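You operate a simulated robot arm through the tools that you are given. There is no shell and no other tool. Be economical: measure what you need, move in short steps, check, and stop when the job is done.

Carry out the task below with a simulated robot arm. There is one attempt and no reset: what you move stays moved.

TASK
Put the orange spacer and the nut on the grey tray shelf.
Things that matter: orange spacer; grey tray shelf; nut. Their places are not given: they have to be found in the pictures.

The check looks at the end state, three seconds after you hand in, the way a careful person would. Anything else that was tipped, shoved, dropped, spilled or broken makes it a failure.

THE ROBOT
A 6-joint arm with a two-finger parallel gripper, fixed in place. Base frame: the origin is at the foot of the arm, x ahead of it, y to its left, z up; the work surface is at about z = 0. Readings come in mm, degrees, newtons and seconds.
With the tool pointing down near the work surface it reaches from about 140 to 580 mm from the base axis. Its first joint turns from -66.0 to 66.0 degrees. Payload 2.1 kg.
The TCP is the grasp point between the finger pads, 30 mm short of the fingertips. In the tool frame z runs along the fingers and y along their closing line. The gripper opens to 94 mm. The fingers are 28 mm wide and 10 mm thick; the gripper's body (50 by 96 mm) begins 55 mm behind the TCP.
Orientation is that of the tool frame in the base frame, as a unit quaternion [x, y, z, w]. With the fingers straight down and closing along the base's y, the tool's x points along the base's -x, its y along +y and its z along -z.

THE INTERFACE
- The arm moves only by the tool step_arm. Its arguments are lists of equal length, an entry for each row: "dp": the shift along the base's x, y, z in mm, a list of three; "turn": the turn, a rotation vector about the base's x, y, z in degrees, a list of three; "grip": the finger opening in mm, from 0 to 94. In form: {"dp": [[tx, ty, tz], ...], "turn": [[rx, ry, rz], ...], "grip": [grip, ...]}. A call has 1 to 12 rows; each row is the pose to reach, as a shift and turn from the pose commanded when the call began. A row lasts 0.2 s, in which the tool goes at most 50 mm and 8.6 degrees; a call with a longer step from one row to the next is refused whole, and so is a gripper value outside its range. Where a pose cannot be reached the arm comes as near as it can. A force on the tool above 40 N (or 10 N above the force at the start of the call, whichever is more), or a blocked arm, ends the call early, and 0.2 s more pass. The fingers move at their own pace (about 72 mm/s each) and stop on an object; they squeeze with about 36 N. The grip force told is the motor's: it shows also when the fingers shut on nothing. Time passes only in rows, and 0.2 s behind the last, so rows that repeat a pose let the fingers close. It gives the time, the measured TCP pose, the force on the tool (base axes), the opening and the grip force at its end, in the units of the frame above (readings bear some noise).
- Cameras (640 x 400 px; columns grow to the right, rows downward): "scene" is fixed at [38.7, -362.1, 490.4]; the picture's right is [0.92, -0.40, 0.00], its down [-0.22, -0.51, -0.83] and it looks along [0.33, 0.76, -0.56] (base axes); focal length 310 px, centre (320, 200). "wrist" rides on the gripper at [-37, 0, -58] in the tool frame; the picture's right is [0.00, -1.00, 0.00], its down [0.97, 0.00, -0.24] and it looks along [0.24, 0.00, 0.97] (tool axes); focal length 218 px, centre (320, 200).
- capture(camera): a new picture of that camera. It takes no simulated time.
- probe_pixels(camera, pixels): for up to 12 pixels [column, row] of the newest picture of that camera ("zoom" is the newest enlarged one), the place [x, y, z] in the base frame of the surface seen there, good to about 2 mm, but the place of the scene camera against the robot may be out by one fixed shift of up to 12 mm in any direction. It takes no simulated time.
- zoom(camera, box): a new picture of the part [left, top, right, bottom] of that camera's present view, enlarged. It takes no simulated time.
- hand_in(): hands the job in; it is judged then, once.

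Keep the steps short. Do not move on a guess: measure, check each grasp and each placing, and mend mistakes. In all there are 60 turns and 22 pictures (those below and enlarged ones count). Leave the gripper open and the arm clear of the work at the hand-in unless told otherwise, and finish with a single line.

The tools are called after "Call:" as name(argument=value, ...) on one line, values as JSON. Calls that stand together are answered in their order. step_arm: Moves the arm, as the interface text tells. Its arguments: {"type":"object","properties":{"dp":{"type":"array","items":{"type":"array","items":{"type":"number"}}},"turn":{"type":"array","items":{"type":"array","items":{"type":"number"}}},"grip":{"type":"array","items":{"type":"number"}}},"required":["dp","turn","grip"]} The other tools are called the same way: capture (camera) takes a picture; probe_pixels (camera, pixels) gives the place of the surface under pixels of a picture; zoom (camera, box) takes an enlarged picture of a part of a camera's view; hand_in () hands the job in.

At the start:

```text
clock: 0.0
tool_pos: [321.2, 67.3, 253.6]
orientation: [0.0, 1.0, 0.001, -0.001]
force: [-0.2, -0.2, -0.7]
opening: 93.7
gripper_force: 0.0
```

scene: 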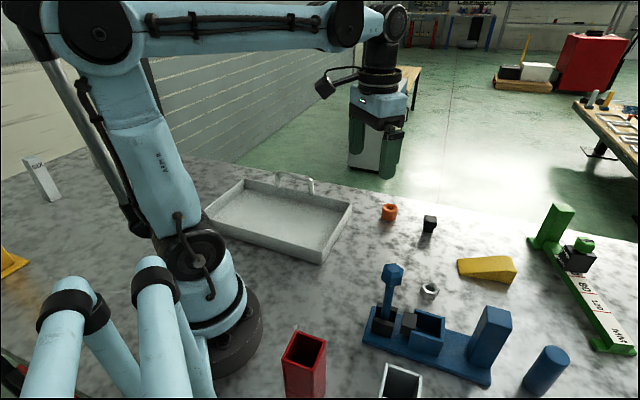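
wrist: 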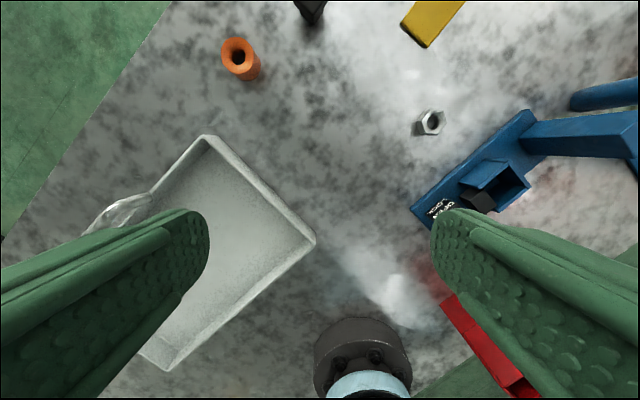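

I see the orange spacer at wrist (238,58), the nut at (431,122) and the grey tray around (220,230). I'll probe these points and zoom in on the scene.

Call:
probe_pixels(camera="wrist", pixels=[[238, 44], [226, 50], [252, 50], [245, 75], [431, 113], [420, 122], [443, 122], [430, 134], [230, 230], [208, 138], [312, 238], [165, 365]])

Call:
zoom(camera="scene", box=[200, 160, 520, 360])

Call:
probe_pixels(camera="scene", pixels=[[389, 206], [389, 218], [429, 288], [280, 220], [352, 205], [323, 262], [205, 212], [243, 181], [323, 248], [310, 182], [430, 224], [485, 268]])

```text
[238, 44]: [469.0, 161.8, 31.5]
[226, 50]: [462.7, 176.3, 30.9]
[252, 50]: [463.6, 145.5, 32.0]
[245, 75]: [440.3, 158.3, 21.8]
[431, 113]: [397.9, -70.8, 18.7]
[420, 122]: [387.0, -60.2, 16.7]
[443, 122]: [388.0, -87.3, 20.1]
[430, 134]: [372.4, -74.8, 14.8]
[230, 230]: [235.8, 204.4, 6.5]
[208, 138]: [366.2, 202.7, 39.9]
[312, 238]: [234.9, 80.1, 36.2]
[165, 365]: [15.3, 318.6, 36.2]
```

```text
2.00 times, centred on (360, 260) of scene
```

zoom: 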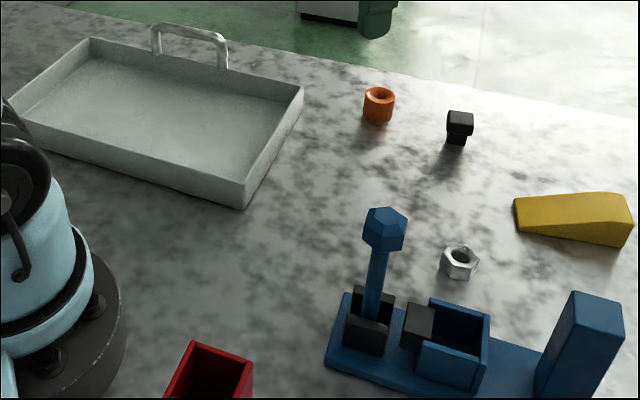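

```text
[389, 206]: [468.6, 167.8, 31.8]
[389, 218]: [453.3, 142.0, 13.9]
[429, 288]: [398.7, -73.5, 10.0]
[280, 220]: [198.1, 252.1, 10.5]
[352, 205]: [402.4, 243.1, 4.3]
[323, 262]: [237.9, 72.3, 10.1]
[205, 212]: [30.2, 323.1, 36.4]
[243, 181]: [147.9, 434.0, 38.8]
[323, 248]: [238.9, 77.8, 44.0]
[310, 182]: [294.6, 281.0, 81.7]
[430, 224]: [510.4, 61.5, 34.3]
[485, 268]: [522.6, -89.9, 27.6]
```

The readings put the spacer at about (462,160), 32 mm tall, and the nut at about (387,-74). The tray has corners near (235,80), (366,203), (15,319) and (148,434), with its floor at z≈6.5. Next I'll move above the spacer.

Call:
step_arm(dp=[[30, 20, -20], [60, 40, -45], [90, 60, -70], [120, 80, -95], [141, 93, -115], [141, 93, -125], [141, 93, -125]], turn=[[0, 0, 0], [0, 0, 0], [0, 0, 0], [0, 0, 0], [0, 0, 0], [0, 0, 0], [0, 0, 0]], grip=[80, 70, 70, 70, 70, 70, 70])

Call:
capture(camera="wrist")

```text
clock: 1.6
tool_pos: [464.8, 160.6, 127.5]
orientation: [0.0, 1.0, 0.0, 0.0]
force: [-0.1, 0.9, -0.3]
opening: 70.2
gripper_force: 0.0
```

```text
18 pictures are left
```

wrist: 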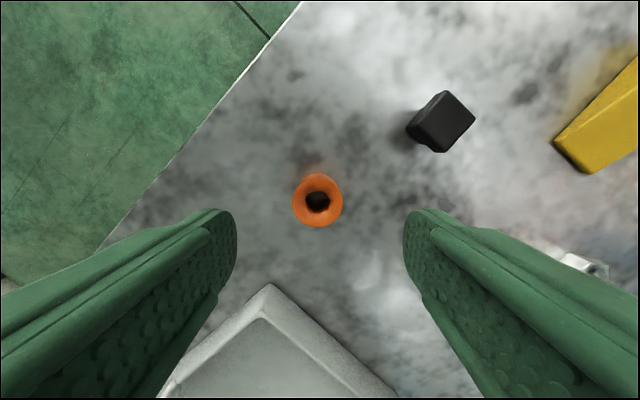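

The spacer is at (318,200), nearly centred between the fingers. I'll probe its rim for the exact centre.

Call:
probe_pixels(camera="wrist", pixels=[[297, 200], [340, 200], [318, 178], [318, 222], [318, 216], [270, 200], [268, 290], [600, 268], [440, 120]])

```text
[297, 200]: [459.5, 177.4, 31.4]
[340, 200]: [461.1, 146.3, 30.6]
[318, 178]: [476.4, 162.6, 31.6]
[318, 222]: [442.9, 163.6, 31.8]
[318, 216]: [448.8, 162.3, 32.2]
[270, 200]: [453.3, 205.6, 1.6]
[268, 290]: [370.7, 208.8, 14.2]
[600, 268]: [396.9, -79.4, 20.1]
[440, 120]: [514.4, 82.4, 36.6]
```

The spacer's centre is (460,162) and its top is at 32. I'll descend to TCP z≈36, which puts the tips about 6 mm above the table, and close.

Call:
step_arm(dp=[[-5, 1, -25], [-5, 1, -50], [-5, 1, -72], [-5, 1, -85], [-5, 1, -91], [-5, 1, -91], [-5, 1, -91], [-5, 1, -91], [-5, 1, -91]], turn=[[0, 0, 0], [0, 0, 0], [0, 0, 0], [0, 0, 0], [0, 0, 0], [0, 0, 0], [0, 0, 0], [0, 0, 0], [0, 0, 0]], grip=[70, 70, 70, 70, 70, 70, 25, 20, 20])

```text
clock: 3.6
tool_pos: [457.2, 162.6, 36.0]
orientation: [0.0, 1.0, 0.0, 0.0]
force: [0.1, 0.8, 0.1]
opening: 42.7
gripper_force: 36.1
```

The fingers stopped at 42.7 mm with 36 N, wider than the 35 mm or so I expected. I'll lift it a little and look.

Call:
step_arm(dp=[[0, 0, 10], [0, 0, 25], [0, 0, 40], [0, 0, 40]], turn=[[0, 0, 0], [0, 0, 0], [0, 0, 0], [0, 0, 0]], grip=[20, 20, 20, 20])

Call:
capture(camera="wrist")

```text
clock: 4.6
tool_pos: [457.9, 162.6, 76.9]
orientation: [0.0, 1.0, 0.0, 0.001]
force: [-0.2, -0.5, 0.3]
opening: 19.7
gripper_force: 0.0
```

```text
17 pictures are left
```

wrist: 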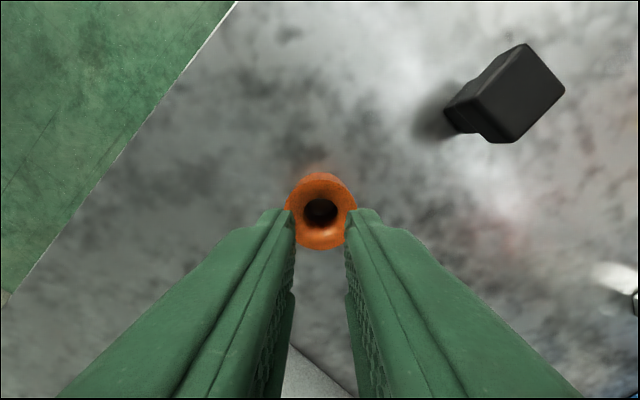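

The fingers slipped off. The spacer stayed down and the opening is now 19.7 mm. I'll measure where it is now.

Call:
probe_pixels(camera="wrist", pixels=[[320, 178], [320, 240], [293, 205], [350, 205], [320, 246], [300, 182], [340, 182], [320, 212], [260, 180]])

Call:
zoom(camera="scene", box=[349, 180, 429, 230])

```text
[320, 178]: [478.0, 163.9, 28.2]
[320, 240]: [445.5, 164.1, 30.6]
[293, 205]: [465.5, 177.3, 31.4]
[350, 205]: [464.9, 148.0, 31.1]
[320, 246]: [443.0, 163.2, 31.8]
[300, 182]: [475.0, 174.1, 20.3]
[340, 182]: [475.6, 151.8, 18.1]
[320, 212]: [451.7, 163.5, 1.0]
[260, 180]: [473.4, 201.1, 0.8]
```

```text
8.00 times, centred on (389, 205) of scene
```

zoom: 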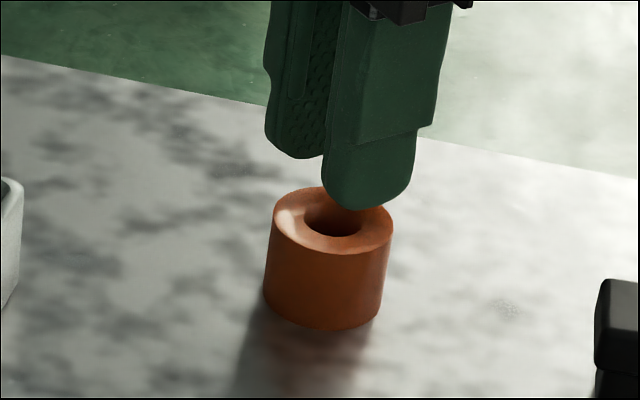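

The spacer is still standing at about (461,163) with its top at 31, and it is a plain cylinder. The earlier grip was only on the rounded tips. I'll open, go lower (TCP z≈32.5) and close with command 0.

Call:
step_arm(dp=[[0, 0, 10], [3, 0, 10], [3, 0, 10], [3, 0, -15], [3, 0, -35], [3, 0, -44.5], [3, 0, -44.5], [3, 0, -44.5], [3, 0, -44.5], [3, 0, -44.5], [3, 0, -44.5], [3, 0, -44.5]], turn=[[0, 0, 0], [0, 0, 0], [0, 0, 0], [0, 0, 0], [0, 0, 0], [0, 0, 0], [0, 0, 0], [0, 0, 0], [0, 0, 0], [0, 0, 0], [0, 0, 0], [0, 0, 0]], grip=[70, 70, 70, 70, 70, 70, 70, 0, 0, 0, 0, 0])

Call:
capture(camera="wrist")

```text
clock: 7.2
tool_pos: [461.6, 162.2, 33.5]
orientation: [0.0, 1.0, 0.0, 0.0]
force: [-0.3, 0.4, 0.1]
opening: 42.6
gripper_force: 36.4
```

```text
15 pictures are left
```

wrist: 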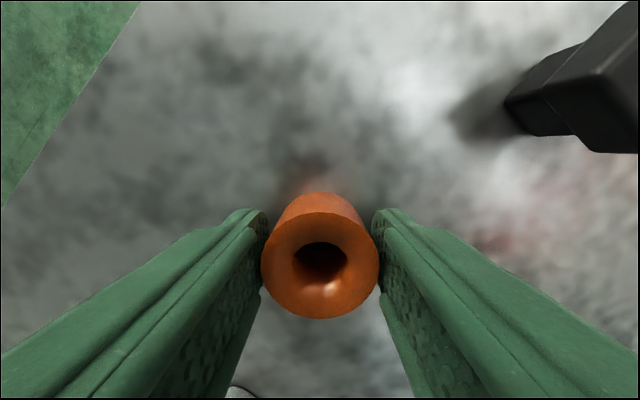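

Both fingers have stopped at 42.6 mm around the spacer again, now lower down. I'll lift slowly by 8 mm and watch the opening.

Call:
step_arm(dp=[[0, 0, 1], [0, 0, 2], [0, 0, 3], [0, 0, 4], [0, 0, 5], [0, 0, 6], [0, 0, 7], [0, 0, 8]], turn=[[0, 0, 0], [0, 0, 0], [0, 0, 0], [0, 0, 0], [0, 0, 0], [0, 0, 0], [0, 0, 0], [0, 0, 0]], grip=[0, 0, 0, 0, 0, 0, 0, 0])

Call:
capture(camera="wrist")

```text
clock: 9.0
tool_pos: [461.7, 161.3, 41.7]
orientation: [0.0, 1.0, 0.001, 0.0]
force: [0.3, 0.8, -2.0]
opening: 42.2
gripper_force: 36.7
```

```text
14 pictures are left
```

wrist: 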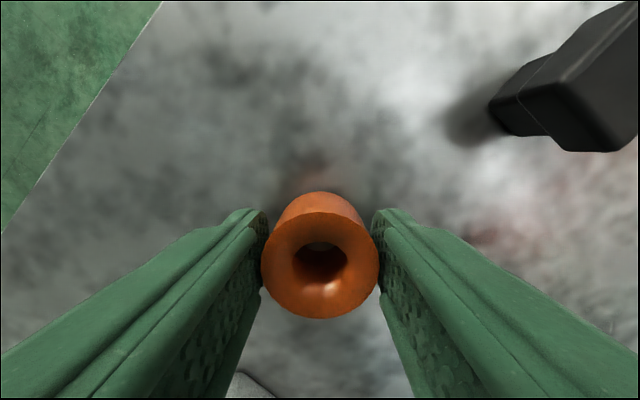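

The spacer lifted with the gripper: same place in the picture, and the force shows 2 N. I'll raise it smoothly to clear the tray wall.

Call:
step_arm(dp=[[0, 0, 6], [0, 0, 14], [0, 0, 24], [0, 0, 34], [0, 0, 44], [0, 0, 54], [0, 0, 62], [0, 0, 68], [0, 0, 70], [0, 0, 70]], turn=[[0, 0, 0], [0, 0, 0], [0, 0, 0], [0, 0, 0], [0, 0, 0], [0, 0, 0], [0, 0, 0], [0, 0, 0], [0, 0, 0], [0, 0, 0]], grip=[0, 0, 0, 0, 0, 0, 0, 0, 0, 0])

```text
clock: 11.2
tool_pos: [461.3, 162.5, 110.7]
orientation: [0.0, 1.0, -0.001, 0.0]
force: [0.1, 1.2, -2.2]
opening: 42.2
gripper_force: 36.0
```

It's still held (42.2 mm, 2.2 N). I'll carry it towards the tray interior at (240,190), a shift of (-221,+28).

Call:
step_arm(dp=[[-8, 1, 0], [-24, 3, 0], [-46, 6, 0], [-70, 9, 0], [-94, 12, 0], [-118, 15, 0], [-142, 18, 0], [-166, 21, 0], [-190, 24, 0], [-208, 26, 0], [-218, 28, 0], [-221, 28, 0]], turn=[[0, 0, 0], [0, 0, 0], [0, 0, 0], [0, 0, 0], [0, 0, 0], [0, 0, 0], [0, 0, 0], [0, 0, 0], [0, 0, 0], [0, 0, 0], [0, 0, 0], [0, 0, 0]], grip=[0, 0, 0, 0, 0, 0, 0, 0, 0, 0, 0, 0])

Call:
capture(camera="wrist")

Call:
capture(camera="scene")

```text
clock: 13.8
tool_pos: [238.9, 191.7, 110.5]
orientation: [0.0, 1.0, 0.0, 0.0]
force: [-0.6, 1.3, -2.1]
opening: 41.9
gripper_force: 36.2
```

```text
13 pictures are left
```

wrist: 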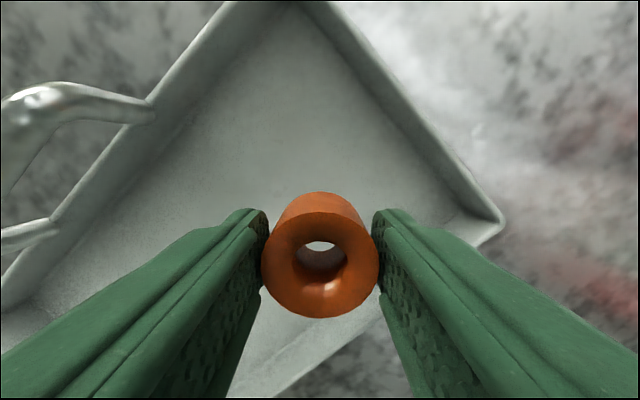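

```text
12 pictures are left
```

scene: 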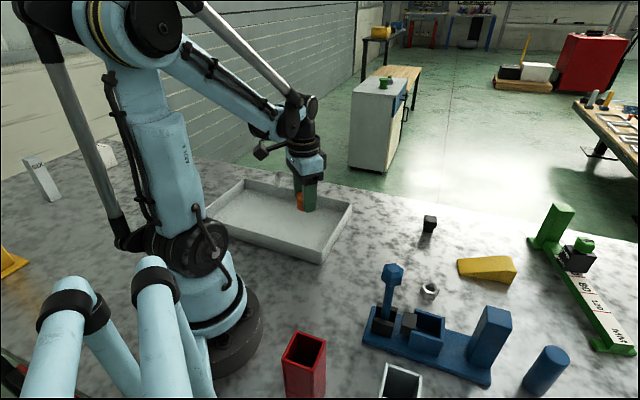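

The spacer is hanging over the tray interior, well clear of the walls and the handle. I'll probe the floor height under and beside it before lowering.

Call:
probe_pixels(camera="wrist", pixels=[[320, 170], [270, 180], [400, 190], [320, 246], [500, 215], [250, 120], [150, 110], [35, 230], [30, 95]])

Call:
step_arm(dp=[[0, 0, -5], [0, 0, -15], [0, 0, -27], [0, 0, -39], [0, 0, -50], [0, 0, -58], [0, 0, -62], [0, 0, -64], [0, 0, -64]], turn=[[0, 0, 0], [0, 0, 0], [0, 0, 0], [0, 0, 0], [0, 0, 0], [0, 0, 0], [0, 0, 0], [0, 0, 0], [0, 0, 0]], grip=[0, 0, 0, 0, 0, 0, 0, 0, 0])

```text
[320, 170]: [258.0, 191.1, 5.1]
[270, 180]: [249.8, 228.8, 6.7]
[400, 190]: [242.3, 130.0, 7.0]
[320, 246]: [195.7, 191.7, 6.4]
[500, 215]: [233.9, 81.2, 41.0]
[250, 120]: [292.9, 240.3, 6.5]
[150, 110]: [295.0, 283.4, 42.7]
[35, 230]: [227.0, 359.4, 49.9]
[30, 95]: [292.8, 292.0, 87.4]
```

```text
clock: 15.8
tool_pos: [239.5, 190.6, 47.0]
orientation: [0.0, 1.0, 0.0, 0.0]
force: [-0.1, 0.6, -1.8]
opening: 41.3
gripper_force: 36.1
```

The tray floor is at z≈6.4 and the spacer's bottom should be about 7 mm above it. I'll creep down and watch the force.

Call:
step_arm(dp=[[0, 0, -2], [0, 0, -4], [0, 0, -5], [0, 0, -6], [0, 0, -6.5], [0, 0, -6.5]], turn=[[0, 0, 0], [0, 0, 0], [0, 0, 0], [0, 0, 0], [0, 0, 0], [0, 0, 0]], grip=[0, 0, 0, 0, 0, 0])

```text
clock: 17.2
tool_pos: [240.9, 190.8, 42.4]
orientation: [-0.001, 1.0, 0.001, -0.001]
force: [0.3, -1.1, 0.6]
opening: 41.3
gripper_force: 35.5
```

The z force has gone from -1.8 to +0.6 N, so the spacer is resting on the floor. I'll open slightly and then rise straight up.

Call:
step_arm(dp=[[0, 0, 0], [0, 0, 0], [0, 0, 0], [0, 0, 8], [0, 0, 25], [0, 0, 45], [0, 0, 70], [0, 0, 95], [0, 0, 95]], turn=[[0, 0, 0], [0, 0, 0], [0, 0, 0], [0, 0, 0], [0, 0, 0], [0, 0, 0], [0, 0, 0], [0, 0, 0], [0, 0, 0]], grip=[50, 64, 64, 64, 64, 64, 64, 64, 64])

Call:
capture(camera="wrist")

```text
clock: 19.2
tool_pos: [240.5, 189.7, 134.6]
orientation: [0.0, 1.0, 0.0, 0.0]
force: [0.0, 0.4, -0.2]
opening: 63.9
gripper_force: 0.1
```

```text
11 pictures are left
```

wrist: 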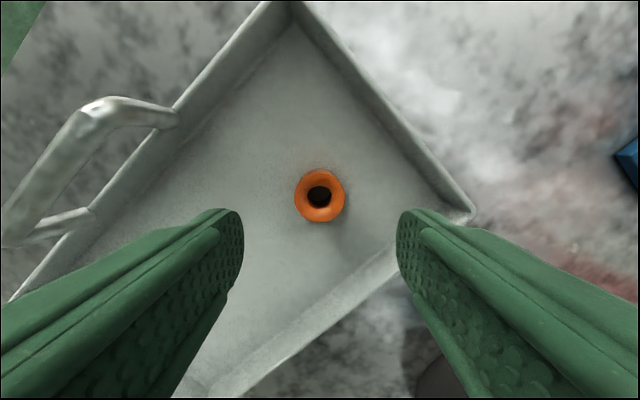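

The spacer stands upright in the tray at pixel (320,197). Now I'll go above the nut at about (387,-74), keeping high.

Call:
step_arm(dp=[[0, 0, 20], [5, -15, 50], [20, -45, 65], [40, -80, 65], [60, -115, 65], [80, -150, 65], [100, -185, 65], [120, -220, 65], [135, -248, 65], [145, -264, 65], [145, -264, 65]], turn=[[0, 0, 0], [0, 0, 0], [0, 0, 0], [0, 0, 0], [0, 0, 0], [0, 0, 0], [0, 0, 0], [0, 0, 0], [0, 0, 0], [0, 0, 0], [0, 0, 0]], grip=[64, 64, 64, 64, 64, 64, 64, 64, 64, 64, 64])

Call:
capture(camera="wrist")

```text
clock: 21.6
tool_pos: [384.5, -75.5, 201.4]
orientation: [0.001, 1.0, 0.0, 0.0]
force: [0.1, 0.0, 0.3]
opening: 64.2
gripper_force: 0.1
```

```text
10 pictures are left
```

wrist: 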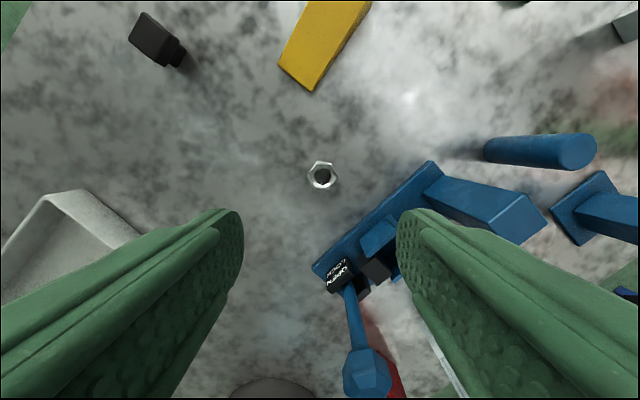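

The nut is at (322,175) and the blue fixture's edge runs diagonally below-right of it. I'll zoom on the nut and measure both.

Call:
zoom(camera="wrist", box=[272, 145, 372, 207])

Call:
probe_pixels(camera="wrist", pixels=[[311, 170], [335, 178], [322, 165], [320, 186], [312, 184], [316, 268], [372, 215], [430, 165], [378, 235], [363, 362], [340, 270], [460, 190]])

```text
6.40 times, centred on (322, 176) of wrist
```

zoom: 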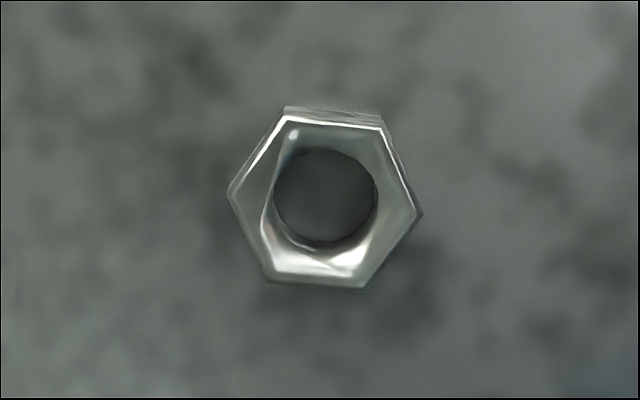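

```text
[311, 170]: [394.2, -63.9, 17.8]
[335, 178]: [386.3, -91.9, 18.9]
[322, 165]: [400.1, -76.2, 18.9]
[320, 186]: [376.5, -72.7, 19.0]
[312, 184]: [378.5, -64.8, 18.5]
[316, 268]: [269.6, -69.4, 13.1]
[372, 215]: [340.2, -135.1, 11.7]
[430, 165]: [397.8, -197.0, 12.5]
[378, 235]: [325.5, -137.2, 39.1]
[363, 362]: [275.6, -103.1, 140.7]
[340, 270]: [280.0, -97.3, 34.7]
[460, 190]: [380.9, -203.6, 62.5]
```

The nut lies flat with its centre at about (388,-76.5) and its top at z 19. Across flats it is about 28 mm, and one pair of flats is normal to a line 24° beyond the base's y. The fixture is 65 mm or more from the fingers. I'll turn +24°, descend to z≈105 and look.

Call:
step_arm(dp=[[1, 0, -10], [2, -1, -25], [4, -2, -45], [4, -2, -65], [4, -2, -85], [4, -2, -95], [4, -2, -95]], turn=[[0, 0, 5], [0, 0, 11], [0, 0, 17], [0, 0, 22], [0, 0, 24], [0, 0, 24], [0, 0, 24]], grip=[64, 64, 64, 60, 60, 60, 60])

Call:
capture(camera="wrist")

```text
clock: 23.2
tool_pos: [389.2, -76.3, 105.3]
orientation: [-0.208, 0.978, 0.001, 0.0]
force: [-0.4, -0.1, 0.4]
opening: 60.0
gripper_force: 0.0
```

```text
8 pictures are left
```

wrist: 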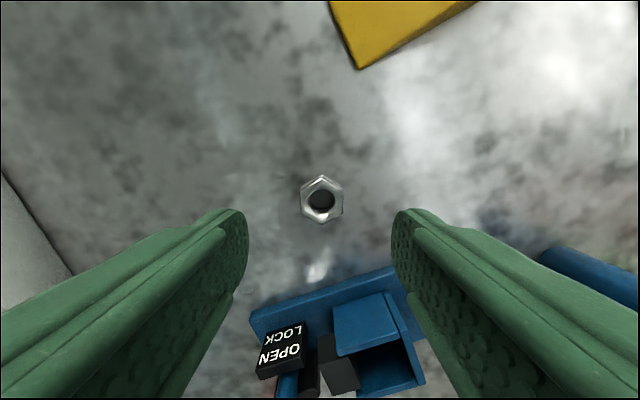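

The flats now face the fingers: the nut is at (321,200) with upright left and right sides. I'll probe for the final centre.

Call:
probe_pixels(camera="wrist", pixels=[[304, 192], [340, 192], [304, 210], [340, 210], [322, 180], [320, 219], [322, 270]])

```text
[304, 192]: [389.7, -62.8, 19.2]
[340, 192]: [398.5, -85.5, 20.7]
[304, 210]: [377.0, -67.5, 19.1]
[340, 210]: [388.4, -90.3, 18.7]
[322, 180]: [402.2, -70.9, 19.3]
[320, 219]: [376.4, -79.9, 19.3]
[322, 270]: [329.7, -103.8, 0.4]
```

The centre is (389,-76), so the arm is aligned. I'll descend to TCP z≈32.5 and close fully.

Call:
step_arm(dp=[[0.5, 0.5, -20], [0.5, 0.5, -42], [0.5, 0.5, -60], [0.5, 0.5, -69], [0.5, 0.5, -73.2], [0.5, 0.5, -73.2], [0.5, 0.5, -73.2], [0.5, 0.5, -73.2], [0.5, 0.5, -73.2], [0.5, 0.5, -73.2], [0.5, 0.5, -73.2]], turn=[[0, 0, 0], [0, 0, 0], [0, 0, 0], [0, 0, 0], [0, 0, 0], [0, 0, 0], [0, 0, 0], [0, 0, 0], [0, 0, 0], [0, 0, 0], [0, 0, 0]], grip=[60, 60, 60, 60, 60, 60, 0, 0, 0, 0, 0])

Call:
step_arm(dp=[[0, 0, 1], [0, 0, 2], [0, 0, 3], [0, 0, 4], [0, 0, 5], [0, 0, 6], [0, 0, 7], [0, 0, 8]], turn=[[0, 0, 0], [0, 0, 0], [0, 0, 0], [0, 0, 0], [0, 0, 0], [0, 0, 0], [0, 0, 0], [0, 0, 0]], grip=[0, 0, 0, 0, 0, 0, 0, 0])

Call:
capture(camera="wrist")

```text
clock: 25.6
tool_pos: [390.3, -75.4, 33.0]
orientation: [-0.208, 0.978, 0.001, 0.0]
force: [0.1, 0.2, -0.5]
opening: 36.2
gripper_force: 35.9
```

```text
clock: 27.4
tool_pos: [390.2, -74.4, 40.2]
orientation: [-0.208, 0.978, 0.0, 0.0]
force: [0.5, -0.5, -0.8]
opening: 36.2
gripper_force: 36.1
```

```text
7 pictures are left
```

wrist: 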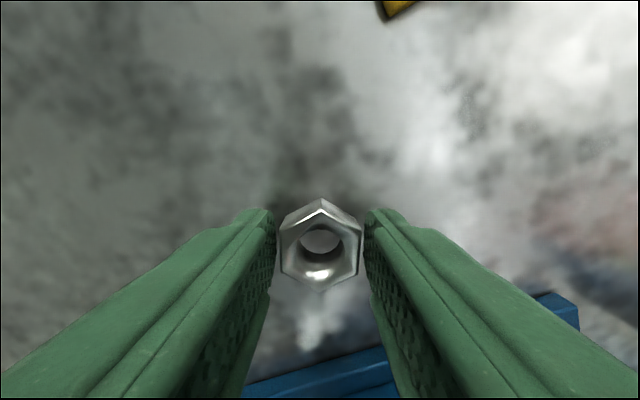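

The nut is held (36.2 mm) and came up with the fingers. I'll raise it straight up.

Call:
step_arm(dp=[[0, 0, 5], [0, 0, 14], [0, 0, 26], [0, 0, 38], [0, 0, 52], [0, 0, 66], [0, 0, 78], [0, 0, 86], [0, 0, 90], [0, 0, 90]], turn=[[0, 0, 0], [0, 0, 0], [0, 0, 0], [0, 0, 0], [0, 0, 0], [0, 0, 0], [0, 0, 0], [0, 0, 0], [0, 0, 0], [0, 0, 0]], grip=[0, 0, 0, 0, 0, 0, 0, 0, 0, 0])

Call:
step_arm(dp=[[-3, 8, 0], [-10, 24, 0], [-22, 46, 0], [-36, 70, 0], [-50, 94, 0], [-64, 118, 0], [-78, 142, 0], [-92, 160, 0], [-102, 172, 0], [-108, 178, 0], [-110, 180, 0], [-110, 180, 0]], turn=[[0, 0, 0], [0, 0, 0], [0, 0, 0], [0, 0, 0], [0, 0, 0], [0, 0, 0], [0, 0, 0], [0, 0, 0], [0, 0, 0], [0, 0, 0], [0, 0, 0], [0, 0, 0]], grip=[0, 0, 0, 0, 0, 0, 0, 0, 0, 0, 0, 0])

Call:
step_arm(dp=[[-5, 8, 0], [-14, 22, 0], [-28, 42, 0], [-44, 64, 0], [-60, 88, 0], [-74, 110, 0], [-88, 130, 0], [-98, 146, 0], [-105, 156, 0], [-109, 161, 0], [-109, 161, 0]], turn=[[0, 0, 0], [0, 0, 0], [0, 0, 0], [0, 0, 0], [0, 0, 0], [0, 0, 0], [0, 0, 0], [0, 0, 0], [0, 0, 0], [0, 0, 0], [0, 0, 0]], grip=[0, 0, 0, 0, 0, 0, 0, 0, 0, 0, 0])

Call:
capture(camera="wrist")

```text
clock: 29.6
tool_pos: [390.0, -76.3, 130.9]
orientation: [-0.207, 0.978, 0.0, 0.0]
force: [-0.1, -0.4, 0.1]
opening: 36.0
gripper_force: 36.1
```

```text
clock: 32.2
tool_pos: [279.6, 104.1, 129.5]
orientation: [-0.208, 0.978, 0.0, 0.0]
force: [0.0, 0.0, -0.5]
opening: 27.2
gripper_force: 36.3
```

```text
clock: 34.6
tool_pos: [170.0, 266.5, 130.7]
orientation: [-0.208, 0.978, 0.0, 0.0]
force: [0.3, -0.2, -0.5]
opening: 26.9
gripper_force: 36.4
```

```text
6 pictures are left
```

wrist: 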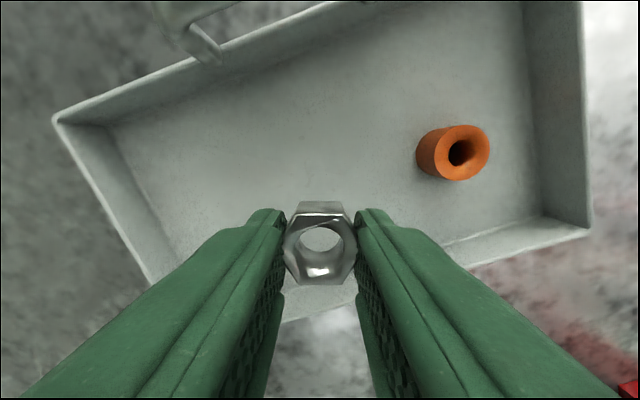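

The nut is still held, but it shifted in the fingers: the opening went from 36 to 27 mm and the hexagon has turned. I'll measure where it sits.

Call:
probe_pixels(camera="wrist", pixels=[[300, 222], [340, 220], [300, 276], [340, 276], [292, 245], [348, 245], [320, 207], [320, 280], [320, 238], [320, 310], [240, 190], [440, 210]])

Call:
zoom(camera="wrist", box=[256, 180, 384, 300])

```text
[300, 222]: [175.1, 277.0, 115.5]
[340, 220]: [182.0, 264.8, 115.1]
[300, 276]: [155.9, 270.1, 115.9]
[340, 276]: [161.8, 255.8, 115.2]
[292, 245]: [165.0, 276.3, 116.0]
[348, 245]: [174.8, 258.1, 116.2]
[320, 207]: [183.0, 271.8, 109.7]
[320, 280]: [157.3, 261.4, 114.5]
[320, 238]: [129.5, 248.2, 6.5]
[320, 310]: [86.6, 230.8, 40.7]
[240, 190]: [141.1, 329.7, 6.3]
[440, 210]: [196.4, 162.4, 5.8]
```

```text
3.33 times, centred on (320, 240) of wrist
```

zoom: 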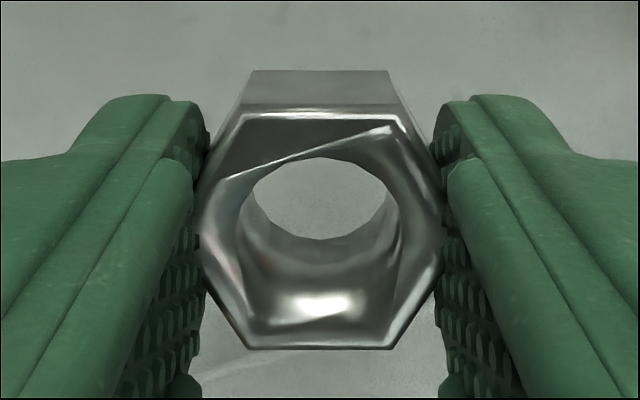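

The nut has only turned about the vertical. It is still level with its top at z≈115.5, so its bottom is about 34 mm below the TCP. The spot below, (170,266), is open floor. I'll lower it gently to just above the floor.

Call:
step_arm(dp=[[0, 0, -5], [0, 0, -14], [0, 0, -26], [0, 0, -38], [0, 0, -50], [0, 0, -62], [0, 0, -72], [0, 0, -79], [0, 0, -83], [0, 0, -86], [0, 0, -86]], turn=[[0, 0, 0], [0, 0, 0], [0, 0, 0], [0, 0, 0], [0, 0, 0], [0, 0, 0], [0, 0, 0], [0, 0, 0], [0, 0, 0], [0, 0, 0], [0, 0, 0]], grip=[0, 0, 0, 0, 0, 0, 0, 0, 0, 0, 0])

Call:
step_arm(dp=[[0, 0, -1], [0, 0, -2], [0, 0, -3], [0, 0, -4], [0, 0, -4.5], [0, 0, -4.5]], turn=[[0, 0, 0], [0, 0, 0], [0, 0, 0], [0, 0, 0], [0, 0, 0], [0, 0, 0]], grip=[0, 0, 0, 0, 0, 0])

```text
clock: 37.0
tool_pos: [170.2, 265.6, 43.2]
orientation: [-0.207, 0.978, 0.0, 0.0]
force: [0.1, 0.4, 0.0]
opening: 26.8
gripper_force: 35.8
```

```text
clock: 38.4
tool_pos: [171.6, 265.1, 39.8]
orientation: [-0.208, 0.978, 0.0, 0.001]
force: [0.3, 0.5, -0.6]
opening: 26.9
gripper_force: 36.3
```

No contact force yet and the fingertips are still about 3 mm off the floor, so I'll go down 1.5 mm more.

Call:
step_arm(dp=[[0, 0, -0.5], [0, 0, -1], [0, 0, -1.5], [0, 0, -1.5]], turn=[[0, 0, 0], [0, 0, 0], [0, 0, 0], [0, 0, 0]], grip=[0, 0, 0, 0])

```text
clock: 39.4
tool_pos: [169.9, 265.3, 38.4]
orientation: [-0.209, 0.978, 0.0, 0.0]
force: [-1.1, 0.1, 28.1]
opening: 27.3
gripper_force: 36.4
```

The force rose to 28 N, so the nut is on the floor. I'll back off 1 mm, open, and rise.

Call:
step_arm(dp=[[0, 0, 1], [0, 0, 1], [0, 0, 1], [0, 0, 1], [0, 0, 10], [0, 0, 30], [0, 0, 55], [0, 0, 80], [0, 0, 105], [0, 0, 120], [0, 0, 120]], turn=[[0, 0, 0], [0, 0, 0], [0, 0, 0], [0, 0, 0], [0, 0, 0], [0, 0, 0], [0, 0, 0], [0, 0, 0], [0, 0, 0], [0, 0, 0], [0, 0, 0]], grip=[27, 40, 55, 55, 55, 55, 55, 55, 55, 55, 55])

Call:
capture(camera="wrist")

```text
clock: 41.8
tool_pos: [172.6, 266.3, 159.1]
orientation: [-0.207, 0.978, 0.001, 0.0]
force: [-0.4, 0.0, 0.8]
opening: 55.1
gripper_force: 0.1
```

```text
4 pictures are left
```

wrist: 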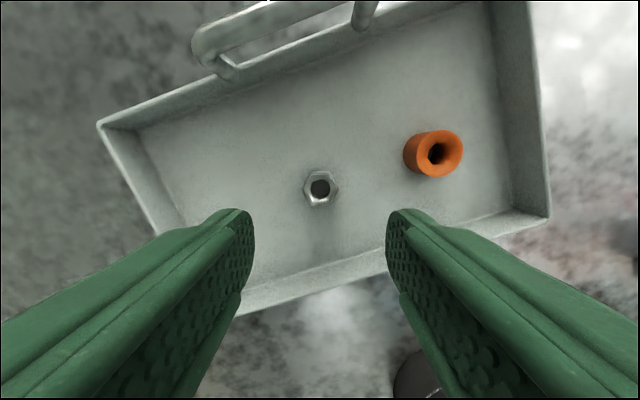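

The nut and the spacer both rest in the tray. I'll raise the arm, move it clear and check the scene.

Call:
step_arm(dp=[[0, 0, 30], [0, 0, 65], [10, -15, 90], [35, -45, 95], [60, -80, 95], [85, -115, 95], [110, -150, 95], [130, -180, 95], [148, -199, 95], [148, -199, 95]], turn=[[0, 0, 0], [0, 0, 0], [0, 0, 0], [0, 0, 0], [0, 0, 0], [0, 0, 0], [0, 0, 0], [0, 0, 0], [0, 0, 0], [0, 0, 0]], grip=[60, 70, 80, 90, 93, 93, 93, 93, 93, 93])

Call:
capture(camera="scene")

```text
clock: 44.0
tool_pos: [318.3, 67.5, 252.4]
orientation: [-0.208, 0.978, 0.0, 0.001]
force: [-0.3, 0.3, 0.9]
opening: 92.9
gripper_force: 0.1
```

```text
3 pictures are left
```

scene: 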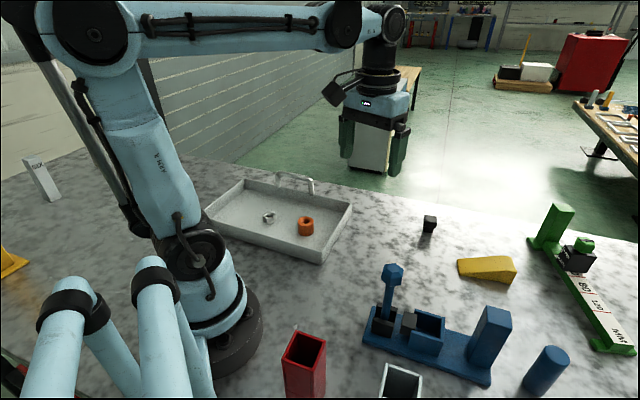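

Both parts are in the tray, with the nut at (269,217) and the spacer at (306,225). Everything else looks undisturbed, and the gripper is open and clear, so I'm handing in.

Call:
hand_in()

```text
The job is handed in.
```

The orange spacer and the nut are both resting on the grey tray shelf, nothing else looks disturbed in the last picture, and the job is handed in with the gripper open and the arm clear.
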